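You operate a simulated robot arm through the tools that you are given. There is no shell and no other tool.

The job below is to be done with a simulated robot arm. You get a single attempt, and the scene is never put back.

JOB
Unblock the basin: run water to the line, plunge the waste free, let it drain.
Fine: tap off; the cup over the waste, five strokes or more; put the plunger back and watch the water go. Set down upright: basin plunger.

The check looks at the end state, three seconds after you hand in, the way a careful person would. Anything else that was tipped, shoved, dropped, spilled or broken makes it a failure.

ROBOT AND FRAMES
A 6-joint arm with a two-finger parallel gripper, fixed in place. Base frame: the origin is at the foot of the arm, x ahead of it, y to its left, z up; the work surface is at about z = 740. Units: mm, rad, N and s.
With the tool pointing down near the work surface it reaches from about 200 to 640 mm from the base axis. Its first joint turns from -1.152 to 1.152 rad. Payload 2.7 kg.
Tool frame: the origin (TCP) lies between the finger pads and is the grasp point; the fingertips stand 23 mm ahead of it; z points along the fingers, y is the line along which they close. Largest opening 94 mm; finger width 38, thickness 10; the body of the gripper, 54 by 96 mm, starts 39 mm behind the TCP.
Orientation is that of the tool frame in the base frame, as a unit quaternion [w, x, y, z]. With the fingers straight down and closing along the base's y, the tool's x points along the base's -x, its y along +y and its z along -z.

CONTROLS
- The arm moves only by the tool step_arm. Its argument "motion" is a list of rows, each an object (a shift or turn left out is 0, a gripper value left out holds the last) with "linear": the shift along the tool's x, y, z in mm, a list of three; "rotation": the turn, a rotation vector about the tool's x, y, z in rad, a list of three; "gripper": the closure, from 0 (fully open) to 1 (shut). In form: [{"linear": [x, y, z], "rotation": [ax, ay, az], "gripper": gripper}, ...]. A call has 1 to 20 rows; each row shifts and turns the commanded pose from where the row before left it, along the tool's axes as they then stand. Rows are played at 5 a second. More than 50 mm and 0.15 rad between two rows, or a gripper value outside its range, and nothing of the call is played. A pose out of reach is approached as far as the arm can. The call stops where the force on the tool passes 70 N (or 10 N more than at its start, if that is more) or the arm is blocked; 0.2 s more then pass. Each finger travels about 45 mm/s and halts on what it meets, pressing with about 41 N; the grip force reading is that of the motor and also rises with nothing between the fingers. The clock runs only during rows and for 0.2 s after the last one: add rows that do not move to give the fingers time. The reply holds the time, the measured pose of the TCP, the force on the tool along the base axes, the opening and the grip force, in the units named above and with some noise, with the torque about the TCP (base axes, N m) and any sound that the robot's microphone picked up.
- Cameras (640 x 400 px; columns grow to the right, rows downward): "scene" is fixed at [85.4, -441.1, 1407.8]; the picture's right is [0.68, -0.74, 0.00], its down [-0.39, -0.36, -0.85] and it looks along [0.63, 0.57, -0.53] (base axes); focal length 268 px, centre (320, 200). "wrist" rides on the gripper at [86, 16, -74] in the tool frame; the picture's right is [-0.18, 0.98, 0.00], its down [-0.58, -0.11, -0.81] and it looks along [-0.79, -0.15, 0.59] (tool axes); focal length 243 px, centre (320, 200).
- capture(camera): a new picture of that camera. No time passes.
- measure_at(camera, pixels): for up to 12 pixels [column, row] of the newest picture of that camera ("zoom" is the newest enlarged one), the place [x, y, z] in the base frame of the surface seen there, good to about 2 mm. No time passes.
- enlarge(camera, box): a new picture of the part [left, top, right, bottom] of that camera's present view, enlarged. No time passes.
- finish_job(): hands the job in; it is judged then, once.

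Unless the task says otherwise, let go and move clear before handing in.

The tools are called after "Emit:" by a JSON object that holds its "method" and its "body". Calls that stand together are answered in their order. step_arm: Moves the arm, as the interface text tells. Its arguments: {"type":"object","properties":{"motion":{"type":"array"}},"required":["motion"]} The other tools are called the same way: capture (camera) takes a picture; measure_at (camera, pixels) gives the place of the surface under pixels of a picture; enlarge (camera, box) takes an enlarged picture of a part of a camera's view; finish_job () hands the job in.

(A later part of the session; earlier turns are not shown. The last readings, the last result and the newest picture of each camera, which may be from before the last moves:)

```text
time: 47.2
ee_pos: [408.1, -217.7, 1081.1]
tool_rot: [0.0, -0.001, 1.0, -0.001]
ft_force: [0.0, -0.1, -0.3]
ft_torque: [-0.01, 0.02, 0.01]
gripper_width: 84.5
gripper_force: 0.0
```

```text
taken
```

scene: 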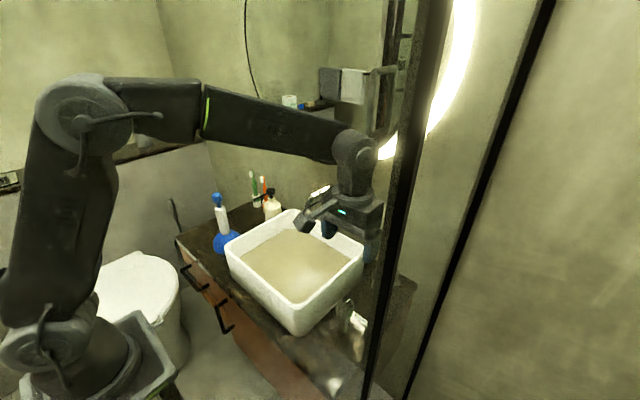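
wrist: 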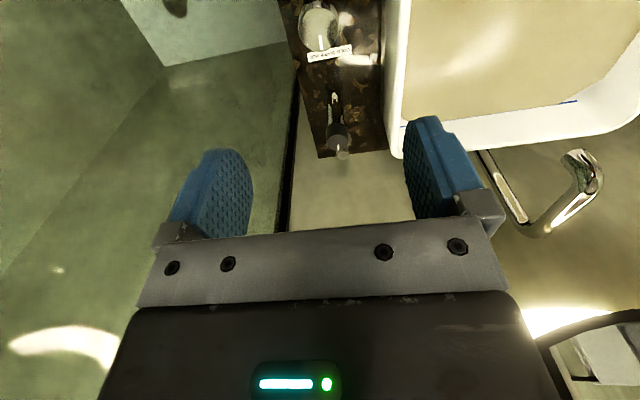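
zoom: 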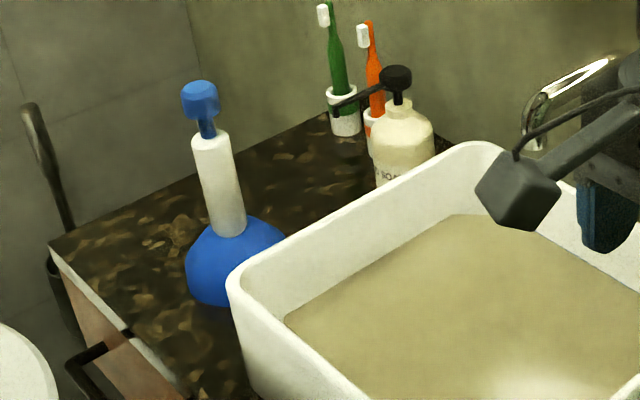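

That call was refused because the step was too long. I'll retry with smaller steps to view the plunger.

Emit:
{"method": "step_arm", "body": {"motion": [{"linear": [18, 42, 0]}, {"linear": [18, 42, 0]}, {"linear": [18, 42, 0]}, {"linear": [18, 42, 0]}, {"linear": [18, 42, 0]}, {"linear": [18, 42, 0]}, {"linear": [10, 42, 0]}, {"linear": [0, 42, 0]}, {"linear": [0, 42, 0]}, {"linear": [0, 42, 0]}, {"linear": [0, 42, 0]}, {"linear": [0, 35, 0]}, {}]}}

Emit:
{"method": "capture", "body": {"camera": "wrist"}}

Emit:
{"method": "capture", "body": {"camera": "scene"}}

```text
time: 50.0
ee_pos: [292.3, 277.7, 1079.5]
tool_rot: [-0.001, 0.001, 1.0, 0.0]
ft_force: [0.6, -0.5, 0.3]
ft_torque: [-0.03, 0.01, 0.02]
gripper_width: 84.4
gripper_force: 0.1
```

```text
taken
```

wrist: 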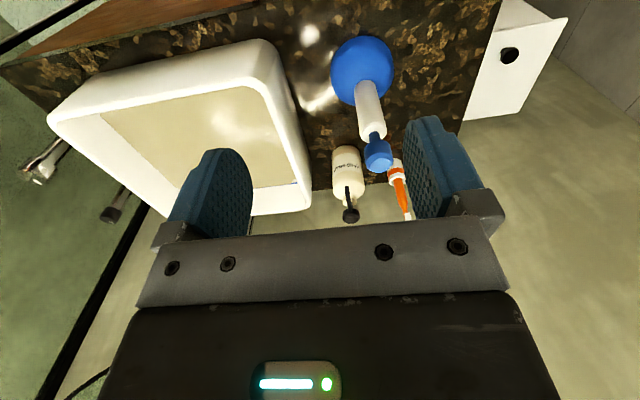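

```text
taken
```

scene: 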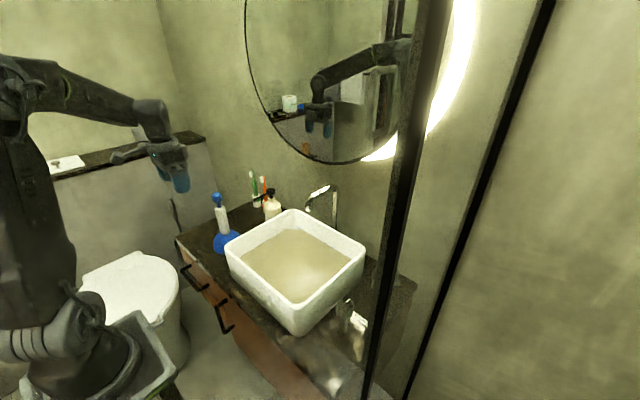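

Emit:
{"method": "enlarge", "body": {"camera": "wrist", "box": [300, 20, 440, 190]}}

Emit:
{"method": "measure_at", "body": {"camera": "wrist", "pixels": [[378, 155], [366, 155], [391, 155], [378, 165], [378, 140], [371, 110], [360, 112], [384, 110], [363, 65], [333, 75], [391, 65], [360, 38]]}}

Emit:
{"method": "measure_at", "body": {"camera": "scene", "pixels": [[274, 262], [280, 270], [295, 285], [300, 250], [310, 270], [285, 245], [270, 250], [290, 265], [320, 260], [296, 300]]}}

```text
2.35 times, centred on (370, 105) of wrist
```

zoom: 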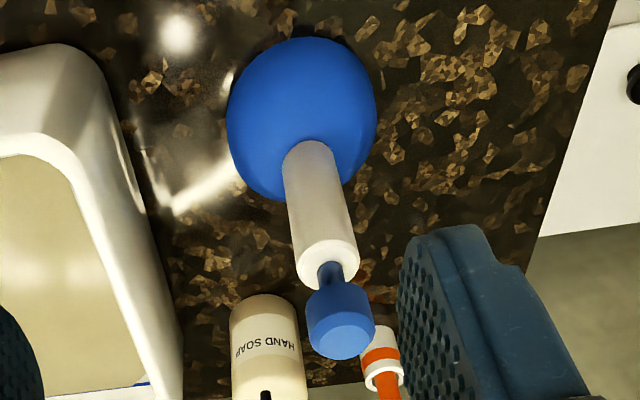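

```text
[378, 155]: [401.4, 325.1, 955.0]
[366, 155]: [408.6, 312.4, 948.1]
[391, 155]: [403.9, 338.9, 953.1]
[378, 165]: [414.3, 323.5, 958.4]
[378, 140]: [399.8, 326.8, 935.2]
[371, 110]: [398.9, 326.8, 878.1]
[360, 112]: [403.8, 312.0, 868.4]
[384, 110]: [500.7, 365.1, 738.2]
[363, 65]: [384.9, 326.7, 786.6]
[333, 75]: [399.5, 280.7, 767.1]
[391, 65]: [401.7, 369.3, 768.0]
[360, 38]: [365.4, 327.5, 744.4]
```

```text
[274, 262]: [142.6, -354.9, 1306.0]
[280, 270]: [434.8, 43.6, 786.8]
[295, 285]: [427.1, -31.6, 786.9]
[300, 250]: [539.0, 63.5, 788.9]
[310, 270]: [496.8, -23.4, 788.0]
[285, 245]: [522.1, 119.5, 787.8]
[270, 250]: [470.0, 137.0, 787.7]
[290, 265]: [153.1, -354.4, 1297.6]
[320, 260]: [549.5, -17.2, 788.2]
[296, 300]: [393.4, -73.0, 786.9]
```

The plunger axis is about (413.5,325), with the knob at z≈930–958. I'll measure the knob, neck and stick top more closely to choose the grip height.

Emit:
{"method": "measure_at", "body": {"camera": "zoom", "pixels": [[315, 255], [330, 250], [345, 255], [328, 275], [340, 340], [340, 325], [340, 300], [308, 325], [374, 330], [340, 358], [301, 278], [356, 260]]}}

Emit:
{"method": "enlarge", "body": {"camera": "scene", "box": [195, 185, 245, 260]}}

```text
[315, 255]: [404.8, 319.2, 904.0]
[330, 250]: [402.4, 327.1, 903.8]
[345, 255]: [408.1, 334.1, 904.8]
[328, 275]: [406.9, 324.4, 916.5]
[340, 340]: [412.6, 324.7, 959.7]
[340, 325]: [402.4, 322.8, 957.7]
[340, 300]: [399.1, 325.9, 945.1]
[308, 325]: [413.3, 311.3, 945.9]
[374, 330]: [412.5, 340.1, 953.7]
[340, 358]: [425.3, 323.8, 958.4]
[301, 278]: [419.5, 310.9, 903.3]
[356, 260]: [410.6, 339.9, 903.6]
```

```text
5.33 times, centred on (220, 222) of scene
```

zoom: 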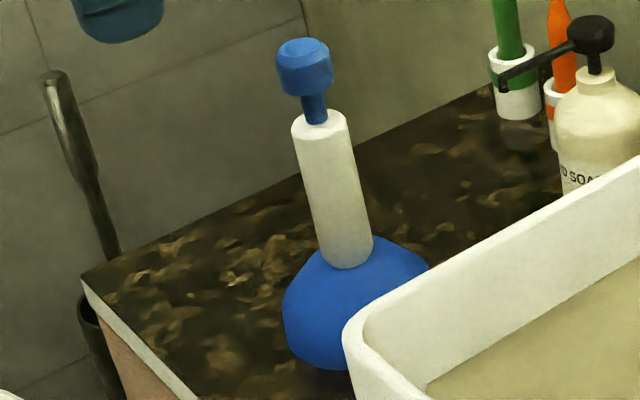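

Knob centre is (413,325), z 932–959, and the stick top is at z 904. I'll grip the knob with TCP z≈938 (tips at 915), first moving above it.

Emit:
{"method": "step_arm", "body": {"motion": [{"linear": [-40, 16, 0]}, {"linear": [-40, 16, 10]}, {"linear": [-41, 15.5, 15]}, {"linear": [0, 0, 35]}, {}]}}

Emit:
{"method": "capture", "body": {"camera": "wrist"}}

Emit:
{"method": "capture", "body": {"camera": "scene"}}

```text
time: 51.2
ee_pos: [411.7, 325.1, 1022.3]
tool_rot: [0.0, -0.001, 1.0, 0.001]
ft_force: [0.7, 0.3, -0.4]
ft_torque: [0.04, 0.01, 0.03]
gripper_width: 84.6
gripper_force: 0.1
```

```text
taken
```

wrist: 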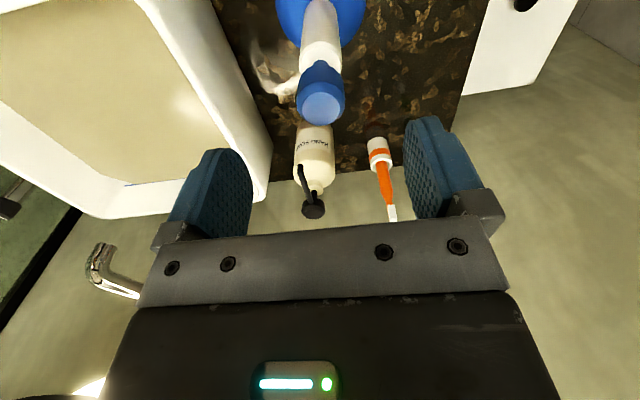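

```text
taken
```

scene: 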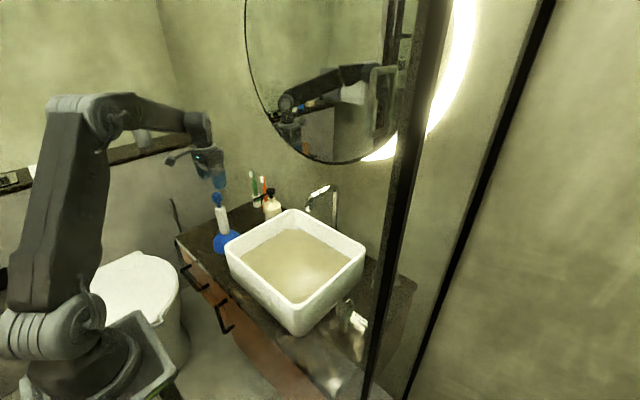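

Emit:
{"method": "measure_at", "body": {"camera": "wrist", "pixels": [[320, 105], [305, 105], [337, 105], [320, 92], [320, 118], [298, 95], [344, 95]]}}

```text
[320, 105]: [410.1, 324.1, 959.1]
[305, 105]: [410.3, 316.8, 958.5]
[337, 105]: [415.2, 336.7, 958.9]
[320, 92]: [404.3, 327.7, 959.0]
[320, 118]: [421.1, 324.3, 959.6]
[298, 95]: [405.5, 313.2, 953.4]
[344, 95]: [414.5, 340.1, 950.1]
```

The knob is centred at about (412.7,325.5) and the TCP is aligned. I'll descend 84 mm and close gently.

Emit:
{"method": "step_arm", "body": {"motion": [{"linear": [0, 0.5, 30]}, {"linear": [0, 0, 30]}, {"linear": [0, 0, 24]}, {"gripper": 0.3}, {"gripper": 0.5}, {"gripper": 0.65}, {"gripper": 0.8}, {"gripper": 0.8}, {"gripper": 0.8}, {}]}}

Emit:
{"method": "capture", "body": {"camera": "wrist"}}

Emit:
{"method": "enlarge", "body": {"camera": "scene", "box": [170, 130, 270, 270]}}

```text
time: 53.4
ee_pos: [411.4, 325.6, 939.1]
tool_rot: [0.001, 0.0, 1.0, 0.0]
ft_force: [0.7, -0.9, -0.2]
ft_torque: [-0.08, -0.05, 0.03]
gripper_width: 30.6
gripper_force: 41.4
```

```text
taken
```

wrist: 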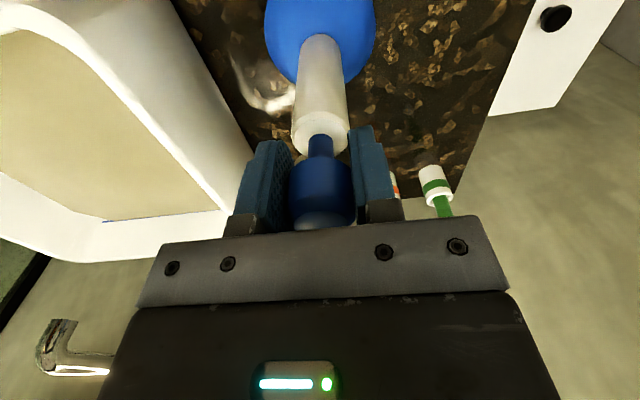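

```text
2.86 times, centred on (220, 200) of scene
```

zoom: 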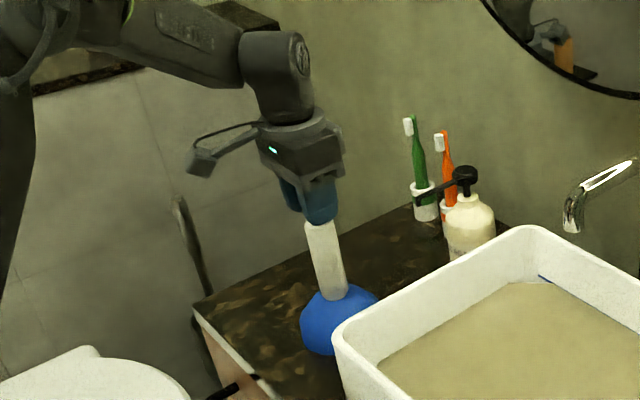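

The knob is gripped at a width of 30.6. I'll lift straight up.

Emit:
{"method": "step_arm", "body": {"motion": [{"linear": [0, 0, -10]}, {"linear": [0, 0, -20]}, {"linear": [0, 0, -25]}, {"linear": [0, 0, -30]}, {"linear": [0, 0, -30]}, {"linear": [0, 0, -30]}, {"linear": [0, 0, -20]}, {}]}}

Emit:
{"method": "capture", "body": {"camera": "scene"}}

Emit:
{"method": "capture", "body": {"camera": "wrist"}}

```text
time: 55.2
ee_pos: [411.2, 326.3, 1101.4]
tool_rot: [0.001, 0.0, 1.0, 0.0]
ft_force: [-0.3, 0.0, -1.7]
ft_torque: [-0.01, 0.01, -0.01]
gripper_width: 30.4
gripper_force: 41.1
```

```text
taken
```

scene: 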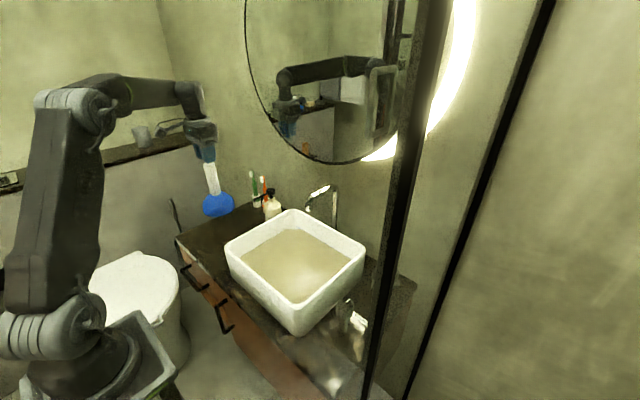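

```text
taken
```

wrist: 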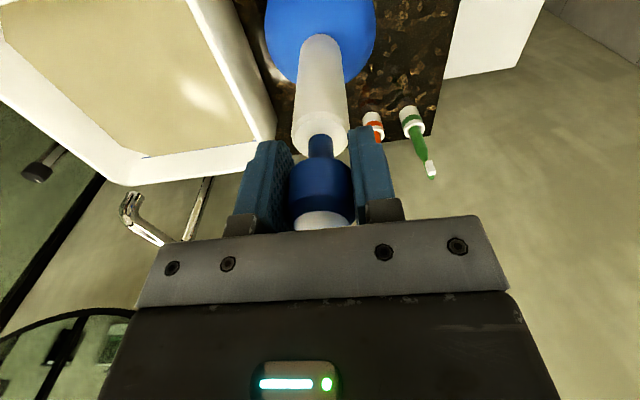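

The plunger is lifted, with the cup bottom at about 903, above the 860 rim. I'll carry it to over the waste at (455.5,100.5).

Emit:
{"method": "step_arm", "body": {"motion": [{"linear": [-3, -15, 0]}, {"linear": [-5.5, -28, 0]}, {"linear": [-6, -32, 0]}, {"linear": [-6, -32, 0]}, {"linear": [-6, -32, 0]}, {"linear": [-6, -32, 0]}, {"linear": [-6, -30, 0]}, {"linear": [-5, -24.5, 0]}, {}]}}

Emit:
{"method": "capture", "body": {"camera": "scene"}}

Emit:
{"method": "capture", "body": {"camera": "wrist"}}

```text
time: 57.2
ee_pos: [457.1, 99.6, 1100.0]
tool_rot: [0.0, 0.001, 1.0, 0.0]
ft_force: [-0.2, 0.4, -1.5]
ft_torque: [0.0, -0.01, -0.01]
gripper_width: 30.1
gripper_force: 41.3
```

```text
taken
```

scene: 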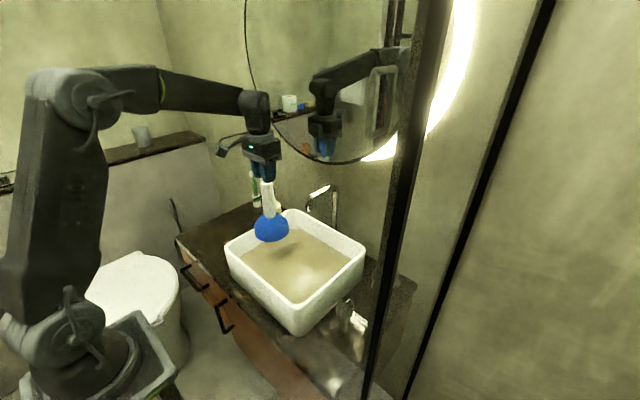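

```text
taken
```

wrist: 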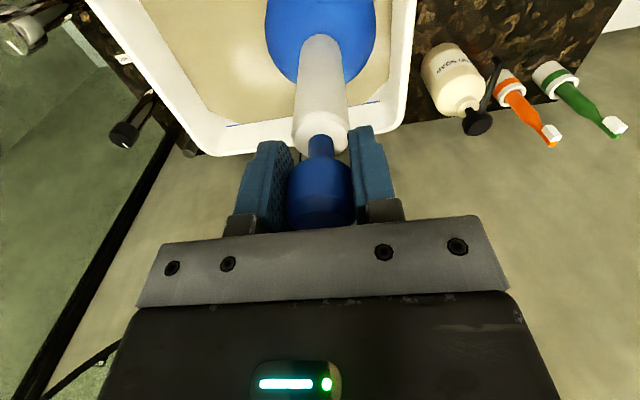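

The plunger is over the waste. I'll lower it to just above the water, then slowly toward the floor.

Emit:
{"method": "step_arm", "body": {"motion": [{"linear": [0, 0, 25]}, {"linear": [0, 0, 25]}, {"linear": [0, 0, 25]}, {"linear": [0, 0, 20]}, {"linear": [0, 0, 10]}, {"linear": [0, 0, 10]}, {"linear": [0, 0, 10]}, {"linear": [0, 0, 8]}, {}]}}

Emit:
{"method": "capture", "body": {"camera": "scene"}}

Emit:
{"method": "capture", "body": {"camera": "wrist"}}

```text
time: 59.2
ee_pos: [456.0, 99.6, 968.0]
tool_rot: [0.0, 0.0, 1.0, 0.0]
ft_force: [-0.4, -0.7, -2.7]
ft_torque: [0.01, 0.0, 0.01]
gripper_width: 30.4
gripper_force: 40.9
```

```text
taken
```

scene: 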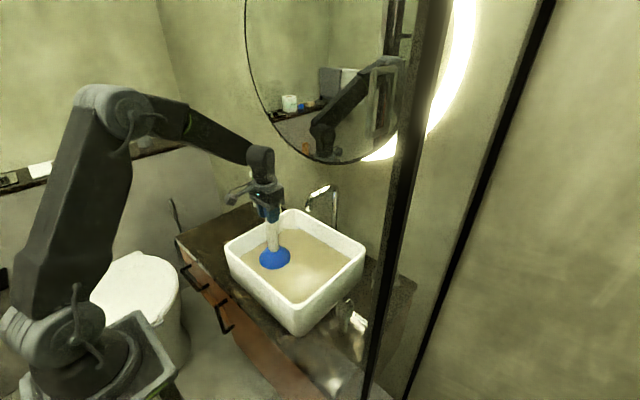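

```text
taken
```

wrist: 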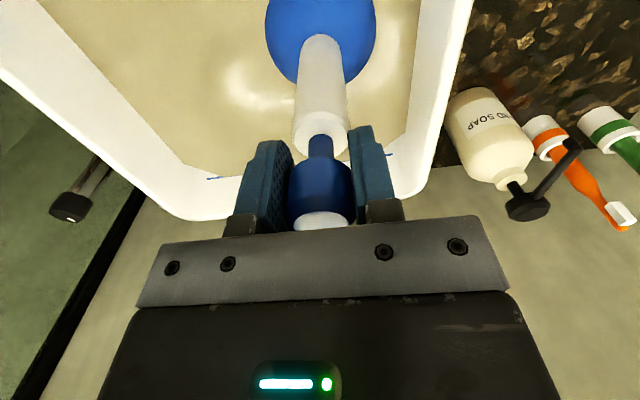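

The cup is in the water (bottom about 769) with no contact yet. I'll lower it in small steps to find the floor.

Emit:
{"method": "step_arm", "body": {"motion": [{"linear": [0, 0, 4]}, {"linear": [0, 0, 3]}, {}]}}

Emit:
{"method": "step_arm", "body": {"motion": [{"linear": [0, 0, 3]}, {}]}}

Emit:
{"method": "step_arm", "body": {"motion": [{"linear": [0, 0, 2]}, {}]}}

```text
time: 60.0
ee_pos: [455.7, 99.5, 960.9]
tool_rot: [0.0, -0.001, 1.0, -0.001]
ft_force: [0.1, -0.3, -2.0]
ft_torque: [-0.01, 0.0, -0.01]
gripper_width: 30.3
gripper_force: 41.0
```

```text
time: 60.6
ee_pos: [455.6, 99.7, 957.3]
tool_rot: [0.0, 0.0, 1.0, 0.0]
ft_force: [-0.2, -0.7, -1.7]
ft_torque: [0.03, 0.0, 0.0]
gripper_width: 30.4
gripper_force: 40.5
```

```text
time: 61.2
ee_pos: [454.5, 99.7, 955.4]
tool_rot: [0.0, 0.0, 1.0, 0.0]
ft_force: [0.8, 0.4, -3.0]
ft_torque: [0.0, -0.02, 0.01]
gripper_width: 30.1
gripper_force: 40.9
```

Emit:
{"method": "step_arm", "body": {"motion": [{"linear": [0, 0, 2]}, {}]}}

Emit:
{"method": "step_arm", "body": {"motion": [{"linear": [0, 0, 2]}, {}]}}

Emit:
{"method": "step_arm", "body": {"motion": [{"linear": [0, 0, 1]}, {}]}}

```text
time: 61.8
ee_pos: [454.9, 102.2, 953.3]
tool_rot: [0.0, -0.001, 1.0, 0.0]
ft_force: [0.8, -0.1, -3.5]
ft_torque: [-0.01, -0.02, -0.01]
gripper_width: 30.3
gripper_force: 41.1
```

```text
time: 62.4
ee_pos: [456.9, 100.2, 951.7]
tool_rot: [-0.001, -0.001, 1.0, 0.001]
ft_force: [-1.0, -0.3, -2.6]
ft_torque: [0.01, -0.01, -0.03]
gripper_width: 30.5
gripper_force: 41.1
```

```text
time: 63.0
ee_pos: [456.0, 99.3, 950.5]
tool_rot: [0.0, 0.0, 1.0, -0.001]
ft_force: [0.7, -0.1, -2.5]
ft_torque: [0.0, -0.01, 0.0]
gripper_width: 30.4
gripper_force: 40.7
```

There is no contact at TCP 950.5 (cup bottom about 752). I'll continue down.

Emit:
{"method": "step_arm", "body": {"motion": [{"linear": [0, 0, 1.5]}, {}]}}

Emit:
{"method": "step_arm", "body": {"motion": [{"linear": [0, 0, 1.5]}, {}]}}

Emit:
{"method": "step_arm", "body": {"motion": [{"linear": [0, 0, 1]}, {}]}}

Emit:
{"method": "capture", "body": {"camera": "scene"}}

```text
time: 63.6
ee_pos: [455.7, 99.7, 950.9]
tool_rot: [0.001, 0.0, 1.0, 0.0]
ft_force: [-1.1, 1.8, 0.1]
ft_torque: [0.15, 0.07, -0.01]
gripper_width: 30.5
gripper_force: 40.5
```

```text
time: 64.2
ee_pos: [456.7, 99.2, 948.1]
tool_rot: [0.001, 0.0, 1.0, 0.0]
ft_force: [2.8, -1.5, 1.4]
ft_torque: [-0.11, -0.25, 0.01]
gripper_width: 30.2
gripper_force: 41.0
```

```text
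time: 64.8
ee_pos: [455.9, 99.6, 947.3]
tool_rot: [0.0, -0.001, 1.0, 0.0]
ft_force: [-0.2, 2.4, 2.4]
ft_torque: [0.14, -0.02, 0.02]
gripper_width: 30.6
gripper_force: 41.5
```

```text
taken
```

scene: 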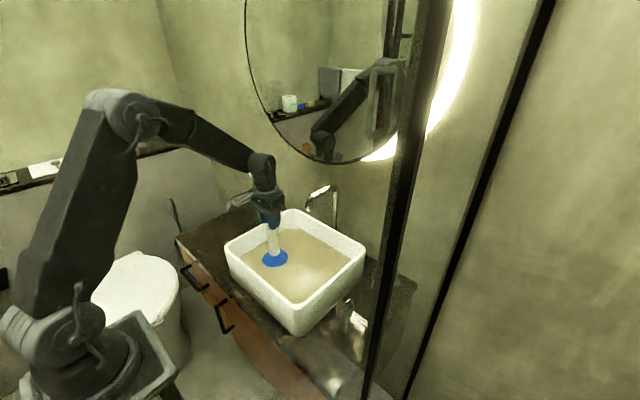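

Soft contact began at TCP≈950 and the cup compresses. I'll press about 8 mm more to read the stiffness.

Emit:
{"method": "step_arm", "body": {"motion": [{"linear": [0, 0, 4]}, {"linear": [0, 0, 4]}]}}

Emit:
{"method": "capture", "body": {"camera": "wrist"}}

```text
time: 65.4
ee_pos: [455.0, 100.3, 939.9]
tool_rot: [0.001, 0.0, 1.0, 0.001]
ft_force: [-4.3, -0.4, 16.1]
ft_torque: [-0.03, 0.53, -0.07]
gripper_width: 30.3
gripper_force: 40.8
```

```text
taken
```

wrist: 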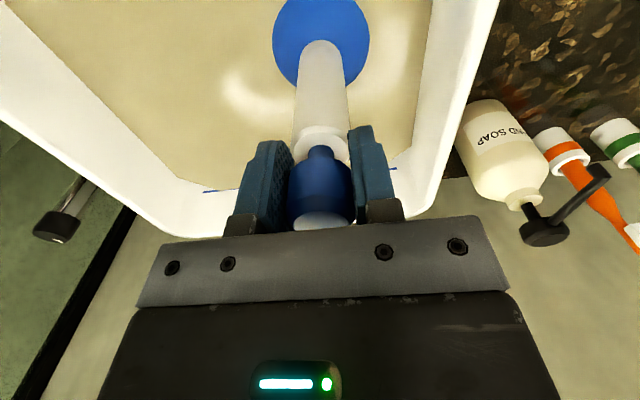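

Emit:
{"method": "enlarge", "body": {"camera": "wrist", "box": [250, 0, 400, 240]}}

Emit:
{"method": "enlarge", "body": {"camera": "scene", "box": [220, 170, 340, 290]}}

Emit:
{"method": "measure_at", "body": {"camera": "wrist", "pixels": [[320, 135], [310, 137], [335, 137], [320, 152], [322, 100], [320, 50], [320, 10], [345, 135]]}}

```text
1.67 times, centred on (325, 120) of wrist
```

zoom: 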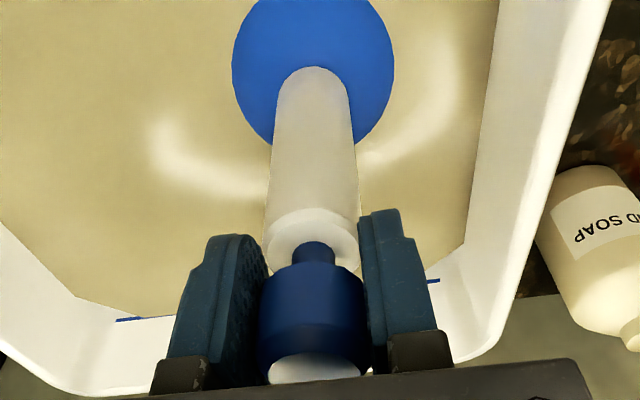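

```text
3.33 times, centred on (280, 230) of scene
```

zoom: 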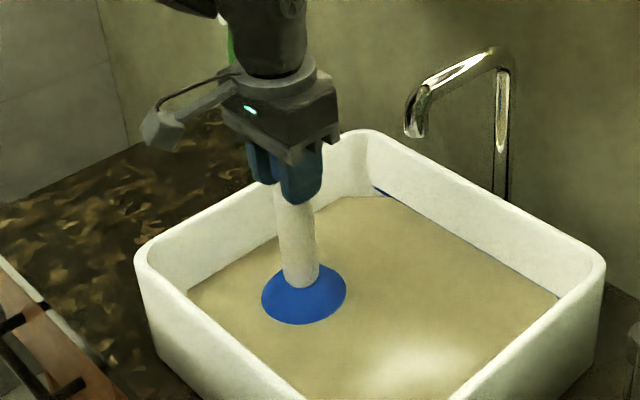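

```text
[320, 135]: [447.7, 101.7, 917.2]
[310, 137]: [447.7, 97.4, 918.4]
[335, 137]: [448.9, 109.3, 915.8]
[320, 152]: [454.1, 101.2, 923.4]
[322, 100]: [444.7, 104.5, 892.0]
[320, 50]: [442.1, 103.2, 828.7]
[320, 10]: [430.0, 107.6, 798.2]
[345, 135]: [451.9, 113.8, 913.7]
```

The handle rod telescopes: the knob now sits only about 17 mm above the stick top (916), and my fingertips at 917 nearly touch the stick. I'll return to rest, loosen slightly, re-grip 10 mm higher on the knob so full strokes are possible.

Emit:
{"method": "step_arm", "body": {"motion": [{"linear": [0, 0, -4]}, {"linear": [0, 0, -4]}, {"linear": [0, 0, -2]}, {}, {"gripper": 0.6}, {}, {}]}}

Emit:
{"method": "capture", "body": {"camera": "wrist"}}

Emit:
{"method": "enlarge", "body": {"camera": "scene", "box": [220, 170, 340, 290]}}

```text
time: 67.0
ee_pos: [454.6, 100.7, 949.6]
tool_rot: [0.001, 0.0, 1.0, 0.0]
ft_force: [0.6, 0.2, 0.0]
ft_torque: [-0.02, 0.02, -0.01]
gripper_width: 37.1
gripper_force: 0.0
```

```text
taken
```

wrist: 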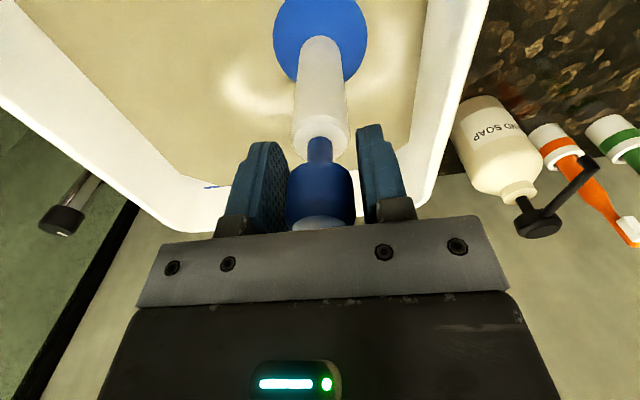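

```text
3.33 times, centred on (280, 230) of scene
```

zoom: 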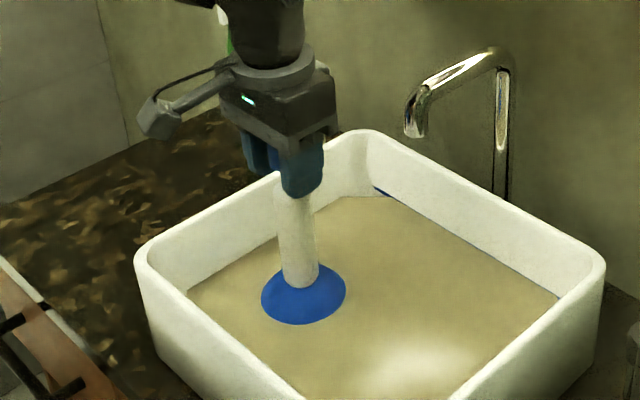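

The plunger stands steadily by itself. I'll raise 9 mm and re-grip.

Emit:
{"method": "step_arm", "body": {"motion": [{"linear": [0, 0, -5]}, {"linear": [0, 0, -4]}, {}, {"gripper": 0.8}, {}, {}]}}

Emit:
{"method": "enlarge", "body": {"camera": "wrist", "box": [250, 0, 400, 240]}}

Emit:
{"method": "measure_at", "body": {"camera": "zoom", "pixels": [[310, 240], [310, 300], [310, 270], [310, 375]]}}

```text
time: 68.4
ee_pos: [454.3, 101.3, 959.3]
tool_rot: [0.0, 0.0, 1.0, 0.0]
ft_force: [0.0, -0.1, 0.5]
ft_torque: [-0.05, -0.08, 0.01]
gripper_width: 30.9
gripper_force: 40.5
```

```text
1.67 times, centred on (325, 120) of wrist
```

zoom: 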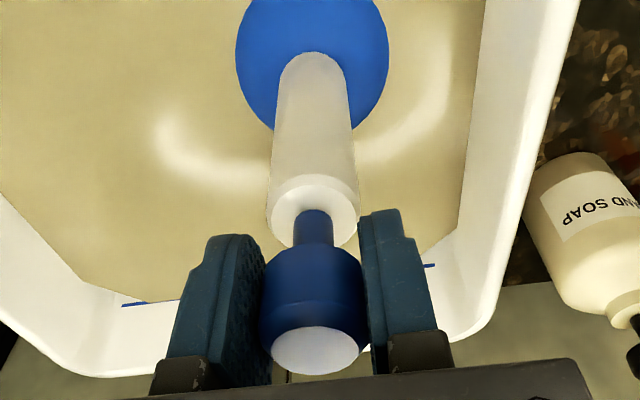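

```text
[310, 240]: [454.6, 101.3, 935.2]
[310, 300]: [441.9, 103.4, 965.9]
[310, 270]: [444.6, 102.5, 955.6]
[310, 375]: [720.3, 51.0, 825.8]
```

Good grip. First stroke: press 14 mm in steps and read the force.

Emit:
{"method": "step_arm", "body": {"motion": [{"linear": [0, 0, 5]}, {"linear": [0, 0, 5]}, {"linear": [0, 0, 4]}, {}]}}

Emit:
{"method": "enlarge", "body": {"camera": "scene", "box": [220, 170, 340, 290]}}

Emit:
{"method": "enlarge", "body": {"camera": "wrist", "box": [250, 0, 400, 240]}}

```text
time: 69.4
ee_pos: [455.7, 99.9, 945.8]
tool_rot: [0.0, 0.0, 1.0, 0.0]
ft_force: [-4.5, -1.1, 6.4]
ft_torque: [0.03, 0.27, 0.02]
gripper_width: 30.7
gripper_force: 41.1
```

```text
3.33 times, centred on (280, 230) of scene
```

zoom: 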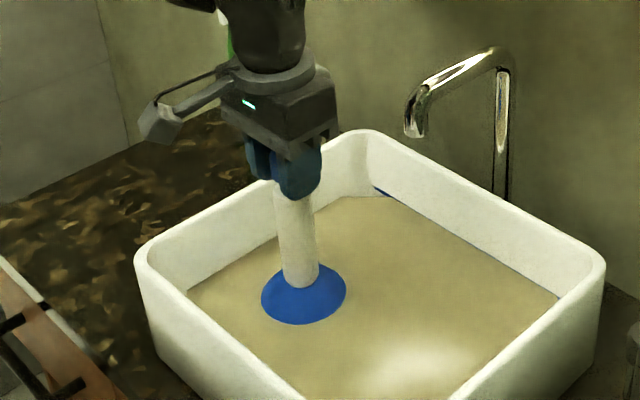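

```text
1.67 times, centred on (325, 120) of wrist
```

zoom: 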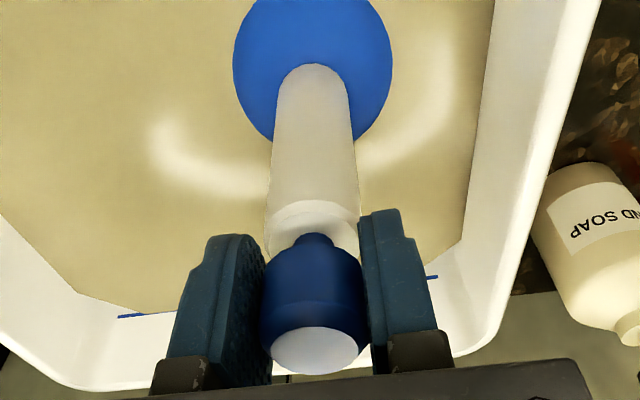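

Only 6 N so far and the neck still has travel. I'll press further.

Emit:
{"method": "step_arm", "body": {"motion": [{"linear": [0, 0, 4]}, {"linear": [0, 0, 3]}, {}]}}

Emit:
{"method": "step_arm", "body": {"motion": [{"linear": [0, 0, 3]}, {}]}}

Emit:
{"method": "enlarge", "body": {"camera": "wrist", "box": [250, 0, 400, 240]}}

```text
time: 70.2
ee_pos: [456.5, 99.4, 939.7]
tool_rot: [0.001, 0.0, 1.0, 0.001]
ft_force: [-14.4, -2.4, 33.3]
ft_torque: [-0.15, 0.97, -0.14]
gripper_width: 30.4
gripper_force: 40.9
```

```text
time: 70.8
ee_pos: [456.1, 100.2, 939.1]
tool_rot: [0.002, 0.0, 1.0, 0.001]
ft_force: [-18.2, -1.9, 54.2]
ft_torque: [-0.4, 0.72, -0.14]
gripper_width: 30.6
gripper_force: 40.9
```

```text
1.67 times, centred on (325, 120) of wrist
```

zoom: 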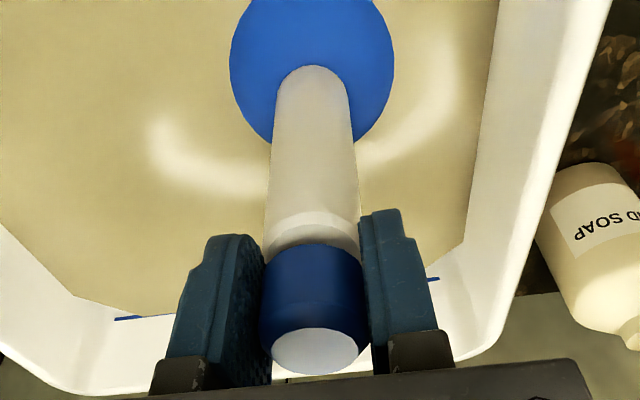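

The rod bottoms near TCP 940, about 19 mm of travel. I'll return to the top and do repeated full strokes.

Emit:
{"method": "step_arm", "body": {"motion": [{"linear": [0, 0, -12]}, {"linear": [0, 0, -12]}, {}, {"linear": [0, 0, 10]}, {"linear": [0, 0, 9.5]}, {}, {"linear": [0, 0, -10]}, {"linear": [0, 0, -9.5]}, {}, {"linear": [0, 0, 10]}, {"linear": [0, 0, 9.5]}, {}, {"linear": [0, 0, -10]}, {"linear": [0, 0, -9.5]}, {}]}}

Emit:
{"method": "capture", "body": {"camera": "wrist"}}

Emit:
{"method": "enlarge", "body": {"camera": "scene", "box": [220, 170, 340, 290]}}

```text
time: 74.0
ee_pos: [456.1, 100.5, 957.9]
tool_rot: [0.0, 0.0, 1.0, 0.0]
ft_force: [-0.9, -1.7, 0.7]
ft_torque: [-0.22, -0.15, -0.02]
gripper_width: 30.3
gripper_force: 40.9
```

```text
taken
```

wrist: 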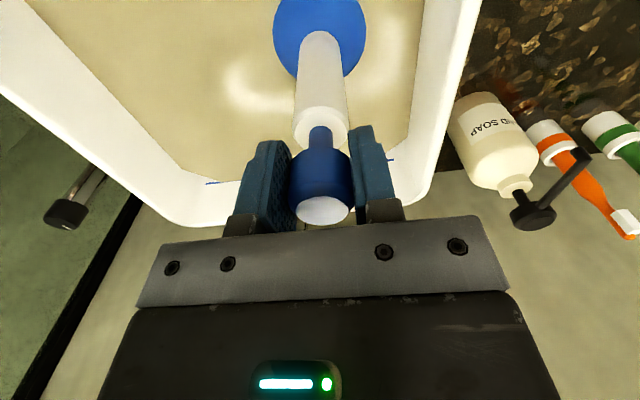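

```text
3.33 times, centred on (280, 230) of scene
```

zoom: 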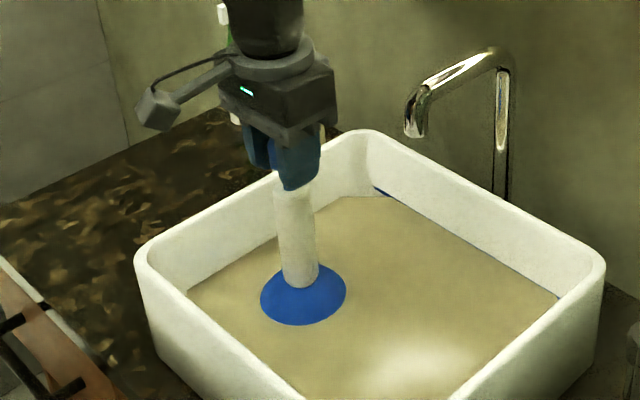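

Strokes work cleanly. I'll do five more strokes with a slightly higher top.

Emit:
{"method": "step_arm", "body": {"motion": [{"linear": [0, 0, -2]}, {"linear": [0, 0, 11]}, {"linear": [0, 0, 10.5]}, {}, {"linear": [0, 0, -11]}, {"linear": [0, 0, -10.5]}, {}, {"linear": [0, 0, 11]}, {"linear": [0, 0, 10.5]}, {}, {"linear": [0, 0, -11]}, {"linear": [0, 0, -10.5]}, {}, {"linear": [0, 0, 11]}, {"linear": [0, 0, 10.5]}, {}, {"linear": [0, 0, -11]}, {"linear": [0, 0, -10.5]}, {}]}}

Emit:
{"method": "enlarge", "body": {"camera": "scene", "box": [220, 170, 340, 290]}}

Emit:
{"method": "measure_at", "body": {"camera": "zoom", "pixels": [[400, 240], [420, 280], [380, 300], [450, 300], [400, 340], [350, 240]]}}

Emit:
{"method": "capture", "body": {"camera": "wrist"}}

```text
time: 78.0
ee_pos: [457.5, 99.1, 959.4]
tool_rot: [-0.003, 0.001, 1.0, -0.001]
ft_force: [-0.2, 0.2, 0.2]
ft_torque: [-0.01, -0.02, -0.01]
gripper_width: 30.4
gripper_force: 40.6
```

```text
3.33 times, centred on (280, 230) of scene
```

zoom: 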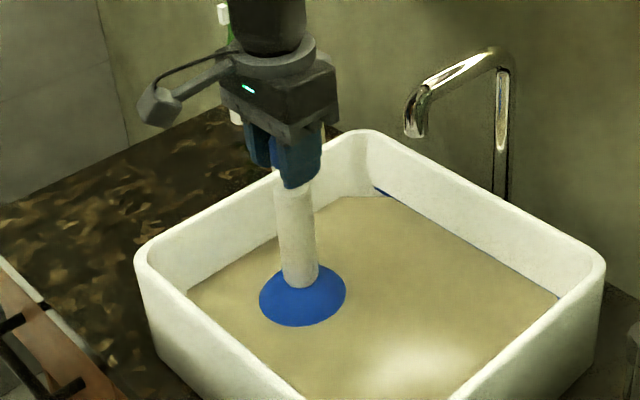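

```text
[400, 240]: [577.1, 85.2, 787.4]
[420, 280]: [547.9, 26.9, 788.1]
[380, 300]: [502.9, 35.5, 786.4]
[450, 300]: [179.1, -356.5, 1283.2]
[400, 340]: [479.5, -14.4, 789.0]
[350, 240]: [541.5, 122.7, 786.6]
```

```text
taken
```

wrist: 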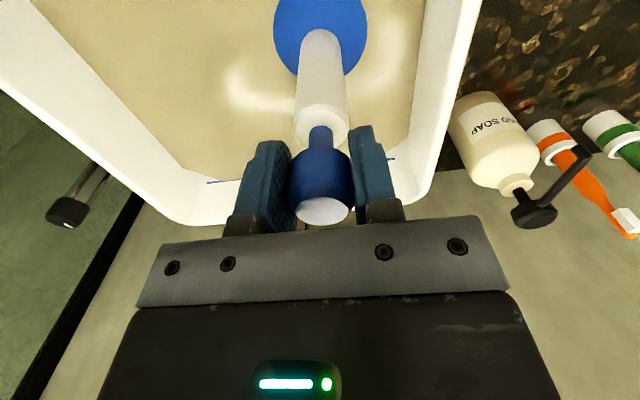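

About six full strokes are done and the level is still 787.5 with the cup sealing the waste. I'll add three firmer strokes, then raise the cup a little and see whether it drains.

Emit:
{"method": "step_arm", "body": {"motion": [{"linear": [0, 0, -3]}, {"linear": [0, 0, 25]}, {}, {"linear": [0, 0, -25]}, {}, {"linear": [0, 0, 25]}, {}, {"linear": [0, 0, -25]}, {}, {"linear": [0, 0, 25]}, {}, {"linear": [0, 0, -25]}, {}]}}

Emit:
{"method": "step_arm", "body": {"motion": [{"linear": [0, 0, -5]}, {"linear": [0, 0, -5]}, {}, {}, {}, {}, {}, {}, {}, {}]}}

Emit:
{"method": "enlarge", "body": {"camera": "scene", "box": [220, 170, 340, 290]}}

Emit:
{"method": "measure_at", "body": {"camera": "zoom", "pixels": [[400, 240], [420, 280], [380, 300], [440, 310], [400, 340], [350, 240]]}}

Emit:
{"method": "capture", "body": {"camera": "wrist"}}

```text
time: 80.8
ee_pos: [456.1, 101.3, 960.7]
tool_rot: [-0.001, 0.0, 1.0, 0.0]
ft_force: [-0.3, -0.5, -2.0]
ft_torque: [-0.02, 0.01, 0.01]
gripper_width: 30.7
gripper_force: 40.5
```

```text
time: 83.0
ee_pos: [456.1, 100.5, 973.0]
tool_rot: [-0.001, 0.0, 1.0, 0.0]
ft_force: [-0.4, -0.4, -2.3]
ft_torque: [-0.02, 0.0, 0.05]
gripper_width: 30.2
gripper_force: 41.0
```

```text
3.33 times, centred on (280, 230) of scene
```

zoom: 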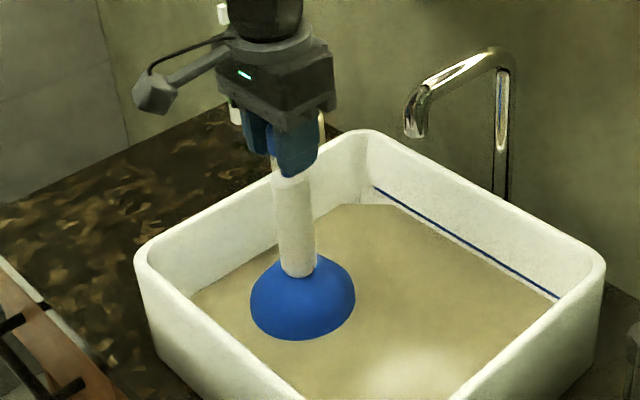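

```text
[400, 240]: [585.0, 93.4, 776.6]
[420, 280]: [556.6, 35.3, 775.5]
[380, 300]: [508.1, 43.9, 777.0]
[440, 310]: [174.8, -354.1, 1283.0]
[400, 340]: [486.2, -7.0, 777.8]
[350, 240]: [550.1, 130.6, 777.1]
```

```text
taken
```

wrist: 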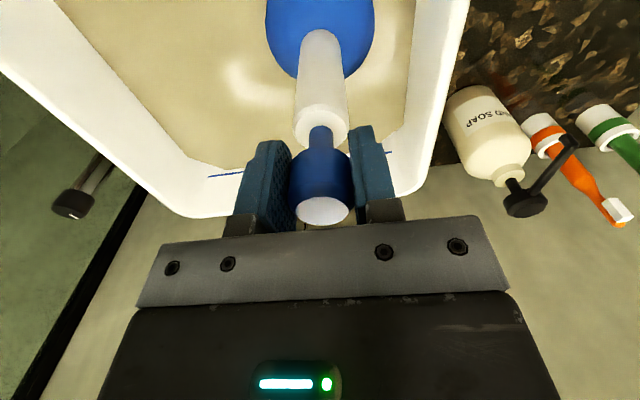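

It's draining: the level is down to about 777 and the blue line is exposed again. I'll lift the plunger out, let it drip over the basin, and watch.

Emit:
{"method": "step_arm", "body": {"motion": [{"linear": [0, 0, -15]}, {"linear": [0, 0, -20]}, {"linear": [0, 0, -25]}, {"linear": [0, 0, -25]}, {"linear": [0, 0, -25]}, {"linear": [0, 0, -25]}, {}, {}, {}, {}, {}, {}, {}, {}, {}]}}

Emit:
{"method": "capture", "body": {"camera": "scene"}}

Emit:
{"method": "capture", "body": {"camera": "wrist"}}

Emit:
{"method": "measure_at", "body": {"camera": "scene", "pixels": [[300, 250], [310, 270], [300, 290], [320, 260], [290, 280]]}}

```text
time: 86.2
ee_pos: [454.8, 100.3, 1106.2]
tool_rot: [0.0, 0.0, 1.0, 0.0]
ft_force: [0.2, 0.0, -1.8]
ft_torque: [0.02, 0.0, 0.02]
gripper_width: 30.7
gripper_force: 41.1
```

```text
taken
```

scene: 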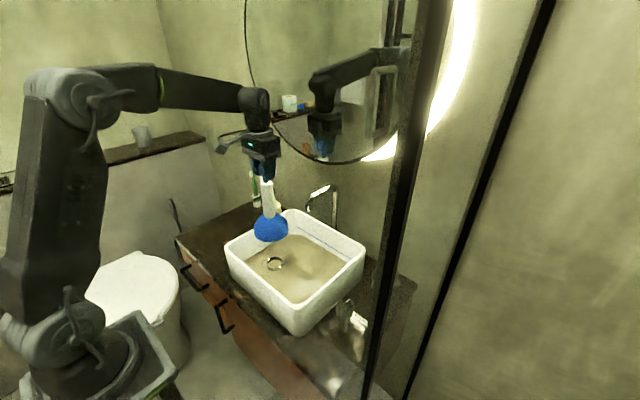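

```text
taken
```

wrist: 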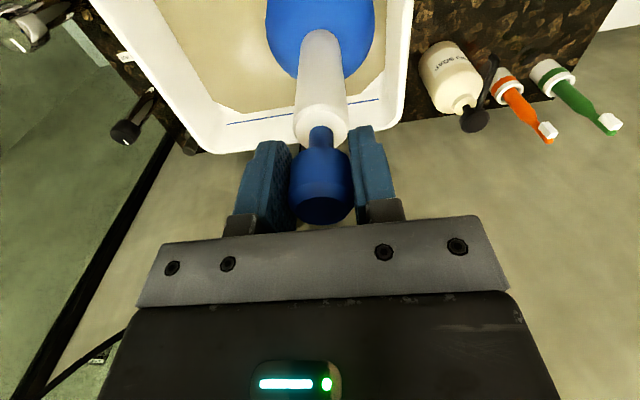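

```text
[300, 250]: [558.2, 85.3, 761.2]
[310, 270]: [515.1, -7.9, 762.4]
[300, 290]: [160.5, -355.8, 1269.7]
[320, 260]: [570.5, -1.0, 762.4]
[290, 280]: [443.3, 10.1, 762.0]
```

It's draining well (762), with the waste visible at scene (275,263). I'll carry the plunger back to its spot at (412.5,325.5).

Emit:
{"method": "step_arm", "body": {"motion": [{}, {}, {"linear": [3, 15, 0]}, {"linear": [5.5, 28, 0]}, {"linear": [6, 32, 0]}, {"linear": [6, 32, 0]}, {"linear": [6, 32, 0]}, {"linear": [6, 32, 0]}, {"linear": [6, 30, 0]}, {"linear": [5, 24.5, 0]}, {}, {}]}}

Emit:
{"method": "capture", "body": {"camera": "scene"}}

Emit:
{"method": "capture", "body": {"camera": "wrist"}}

```text
time: 88.8
ee_pos: [415.4, 325.7, 1107.9]
tool_rot: [0.0, 0.0, 1.0, 0.001]
ft_force: [0.1, -0.6, -2.3]
ft_torque: [0.02, 0.04, 0.04]
gripper_width: 30.3
gripper_force: 41.2
```

```text
taken
```

scene: 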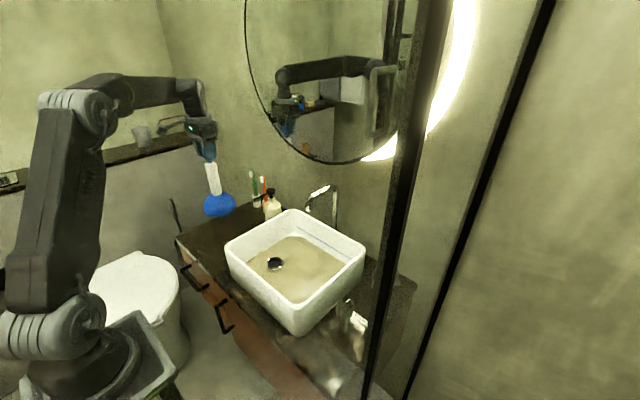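

```text
taken
```

wrist: 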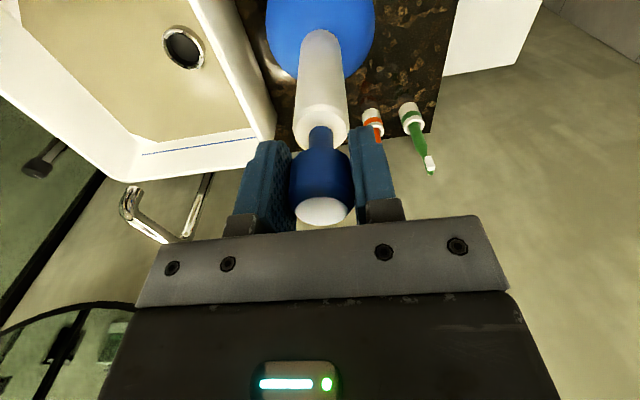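

The waste is open and the plunger is above its spot. I'll lower it most of the way, then slowly to contact.

Emit:
{"method": "step_arm", "body": {"motion": [{"linear": [1, 0, 25]}, {"linear": [0, 0, 30]}, {"linear": [0, 0, 30]}, {"linear": [0, 0, 30]}, {"linear": [0, 0, 20]}, {"linear": [0, 0, 12]}, {"linear": [0, 0, 5]}, {}]}}

Emit:
{"method": "step_arm", "body": {"motion": [{"linear": [0, 0, 3]}, {}]}}

Emit:
{"method": "step_arm", "body": {"motion": [{"linear": [0, 0, 2]}, {}]}}

Emit:
{"method": "enlarge", "body": {"camera": "scene", "box": [170, 130, 270, 270]}}

```text
time: 90.6
ee_pos: [412.3, 325.1, 957.7]
tool_rot: [0.0, 0.0, 1.0, -0.001]
ft_force: [-0.4, 0.1, -2.5]
ft_torque: [0.02, 0.0, 0.02]
gripper_width: 30.6
gripper_force: 40.9
```

```text
time: 91.2
ee_pos: [410.8, 326.2, 955.1]
tool_rot: [0.0, 0.0, 1.0, -0.001]
ft_force: [0.2, -1.7, -2.0]
ft_torque: [0.01, -0.01, 0.03]
gripper_width: 30.5
gripper_force: 41.1
```

```text
time: 91.8
ee_pos: [410.9, 324.7, 951.3]
tool_rot: [-0.001, 0.0, 1.0, 0.0]
ft_force: [-0.2, 0.2, -3.4]
ft_torque: [0.01, 0.02, -0.04]
gripper_width: 30.4
gripper_force: 41.0
```

```text
2.86 times, centred on (220, 200) of scene
```

zoom: 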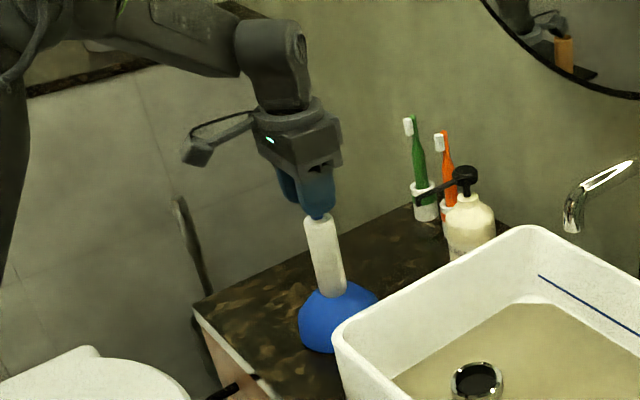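

Emit:
{"method": "step_arm", "body": {"motion": [{"linear": [0, 0, 2]}, {}]}}

Emit:
{"method": "step_arm", "body": {"motion": [{"linear": [0, 0, 1.5]}, {}]}}

Emit:
{"method": "step_arm", "body": {"motion": [{"linear": [0, 0, 1.5]}, {}]}}

```text
time: 92.4
ee_pos: [411.8, 325.7, 949.3]
tool_rot: [0.001, 0.0, 1.0, -0.001]
ft_force: [0.1, 0.2, -4.1]
ft_torque: [-0.04, 0.03, 0.0]
gripper_width: 30.4
gripper_force: 41.0
```

```text
time: 93.0
ee_pos: [413.5, 325.8, 948.5]
tool_rot: [0.0, 0.0, 1.0, 0.0]
ft_force: [-0.4, 0.6, -2.9]
ft_torque: [0.01, 0.02, -0.01]
gripper_width: 30.4
gripper_force: 40.8
```

```text
time: 93.6
ee_pos: [411.3, 325.7, 945.7]
tool_rot: [0.0, 0.0, 1.0, 0.0]
ft_force: [-0.7, 0.6, -0.8]
ft_torque: [0.02, -0.01, 0.01]
gripper_width: 30.5
gripper_force: 41.2
```

Emit:
{"method": "step_arm", "body": {"motion": [{"linear": [0, 0, 1.2]}, {}]}}

Emit:
{"method": "step_arm", "body": {"motion": [{"linear": [0, 0, 1]}, {}]}}

Emit:
{"method": "enlarge", "body": {"camera": "scene", "box": [170, 130, 270, 270]}}

Emit:
{"method": "measure_at", "body": {"camera": "zoom", "pixels": [[322, 352], [310, 345], [335, 350], [325, 225]]}}

```text
time: 94.2
ee_pos: [412.4, 324.5, 945.4]
tool_rot: [-0.001, 0.0, 1.0, 0.0]
ft_force: [-0.2, 1.1, 0.1]
ft_torque: [-0.02, -0.1, 0.01]
gripper_width: 30.6
gripper_force: 40.6
```

```text
time: 94.8
ee_pos: [411.1, 324.8, 944.2]
tool_rot: [0.001, 0.0, 1.0, 0.0]
ft_force: [1.5, -0.5, 0.8]
ft_torque: [-0.08, -0.62, 0.01]
gripper_width: 30.5
gripper_force: 40.6
```

```text
2.86 times, centred on (220, 200) of scene
```

zoom: 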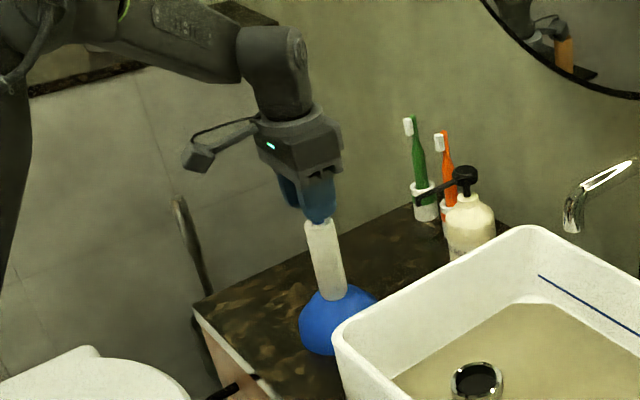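

```text
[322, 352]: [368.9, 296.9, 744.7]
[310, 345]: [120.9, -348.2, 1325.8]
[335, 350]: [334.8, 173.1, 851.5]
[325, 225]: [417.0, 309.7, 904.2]
```

The cup is on the counter and the stick top is at 904, as originally. I'll release and rise.

Emit:
{"method": "step_arm", "body": {"motion": [{"gripper": 0.65}, {"gripper": 0.5}, {"gripper": 0.3}, {"gripper": 0.1}, {}, {}]}}

Emit:
{"method": "capture", "body": {"camera": "wrist"}}

Emit:
{"method": "step_arm", "body": {"motion": [{"linear": [0, 0, -15]}, {"linear": [0, 0, -25]}, {"linear": [0, 0, -30]}, {"linear": [0, 0, -40]}, {"linear": [30, 0, -35]}, {"linear": [40, 0, -20]}, {"linear": [40, 0, 0]}, {}]}}

Emit:
{"method": "capture", "body": {"camera": "scene"}}

Emit:
{"method": "capture", "body": {"camera": "wrist"}}

```text
time: 96.2
ee_pos: [411.5, 325.3, 944.1]
tool_rot: [0.0, 0.0, 1.0, 0.0]
ft_force: [-0.1, -0.4, 0.9]
ft_torque: [-0.01, 0.04, 0.01]
gripper_width: 84.6
gripper_force: 0.0
```

```text
taken
```

wrist: 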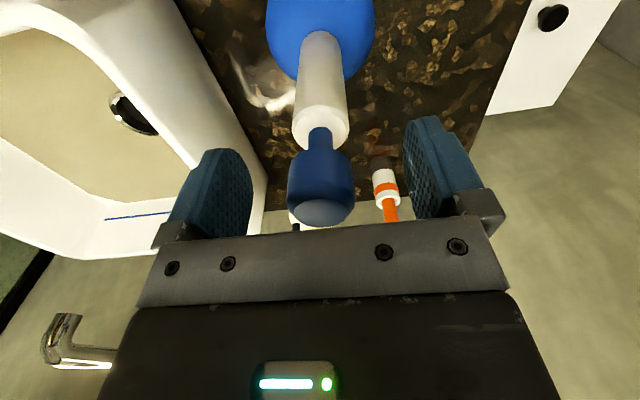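

```text
time: 98.0
ee_pos: [300.5, 327.6, 1111.0]
tool_rot: [0.0, 0.001, 1.0, 0.0]
ft_force: [0.4, 0.0, -0.3]
ft_torque: [-0.02, 0.0, 0.02]
gripper_width: 84.4
gripper_force: 0.1
```

```text
taken
```

scene: 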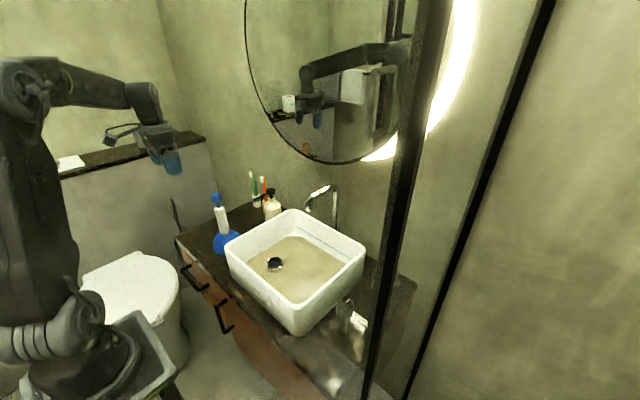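

```text
taken
```

wrist: 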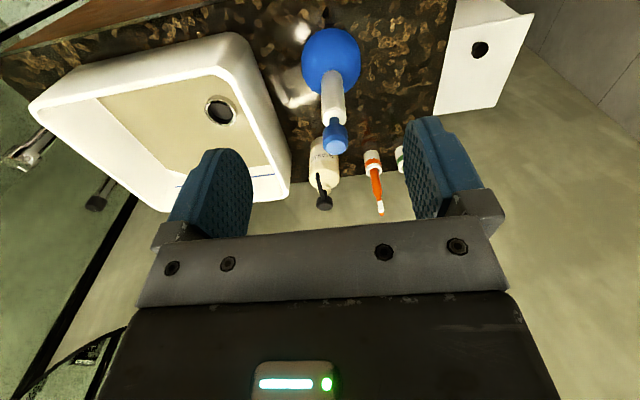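

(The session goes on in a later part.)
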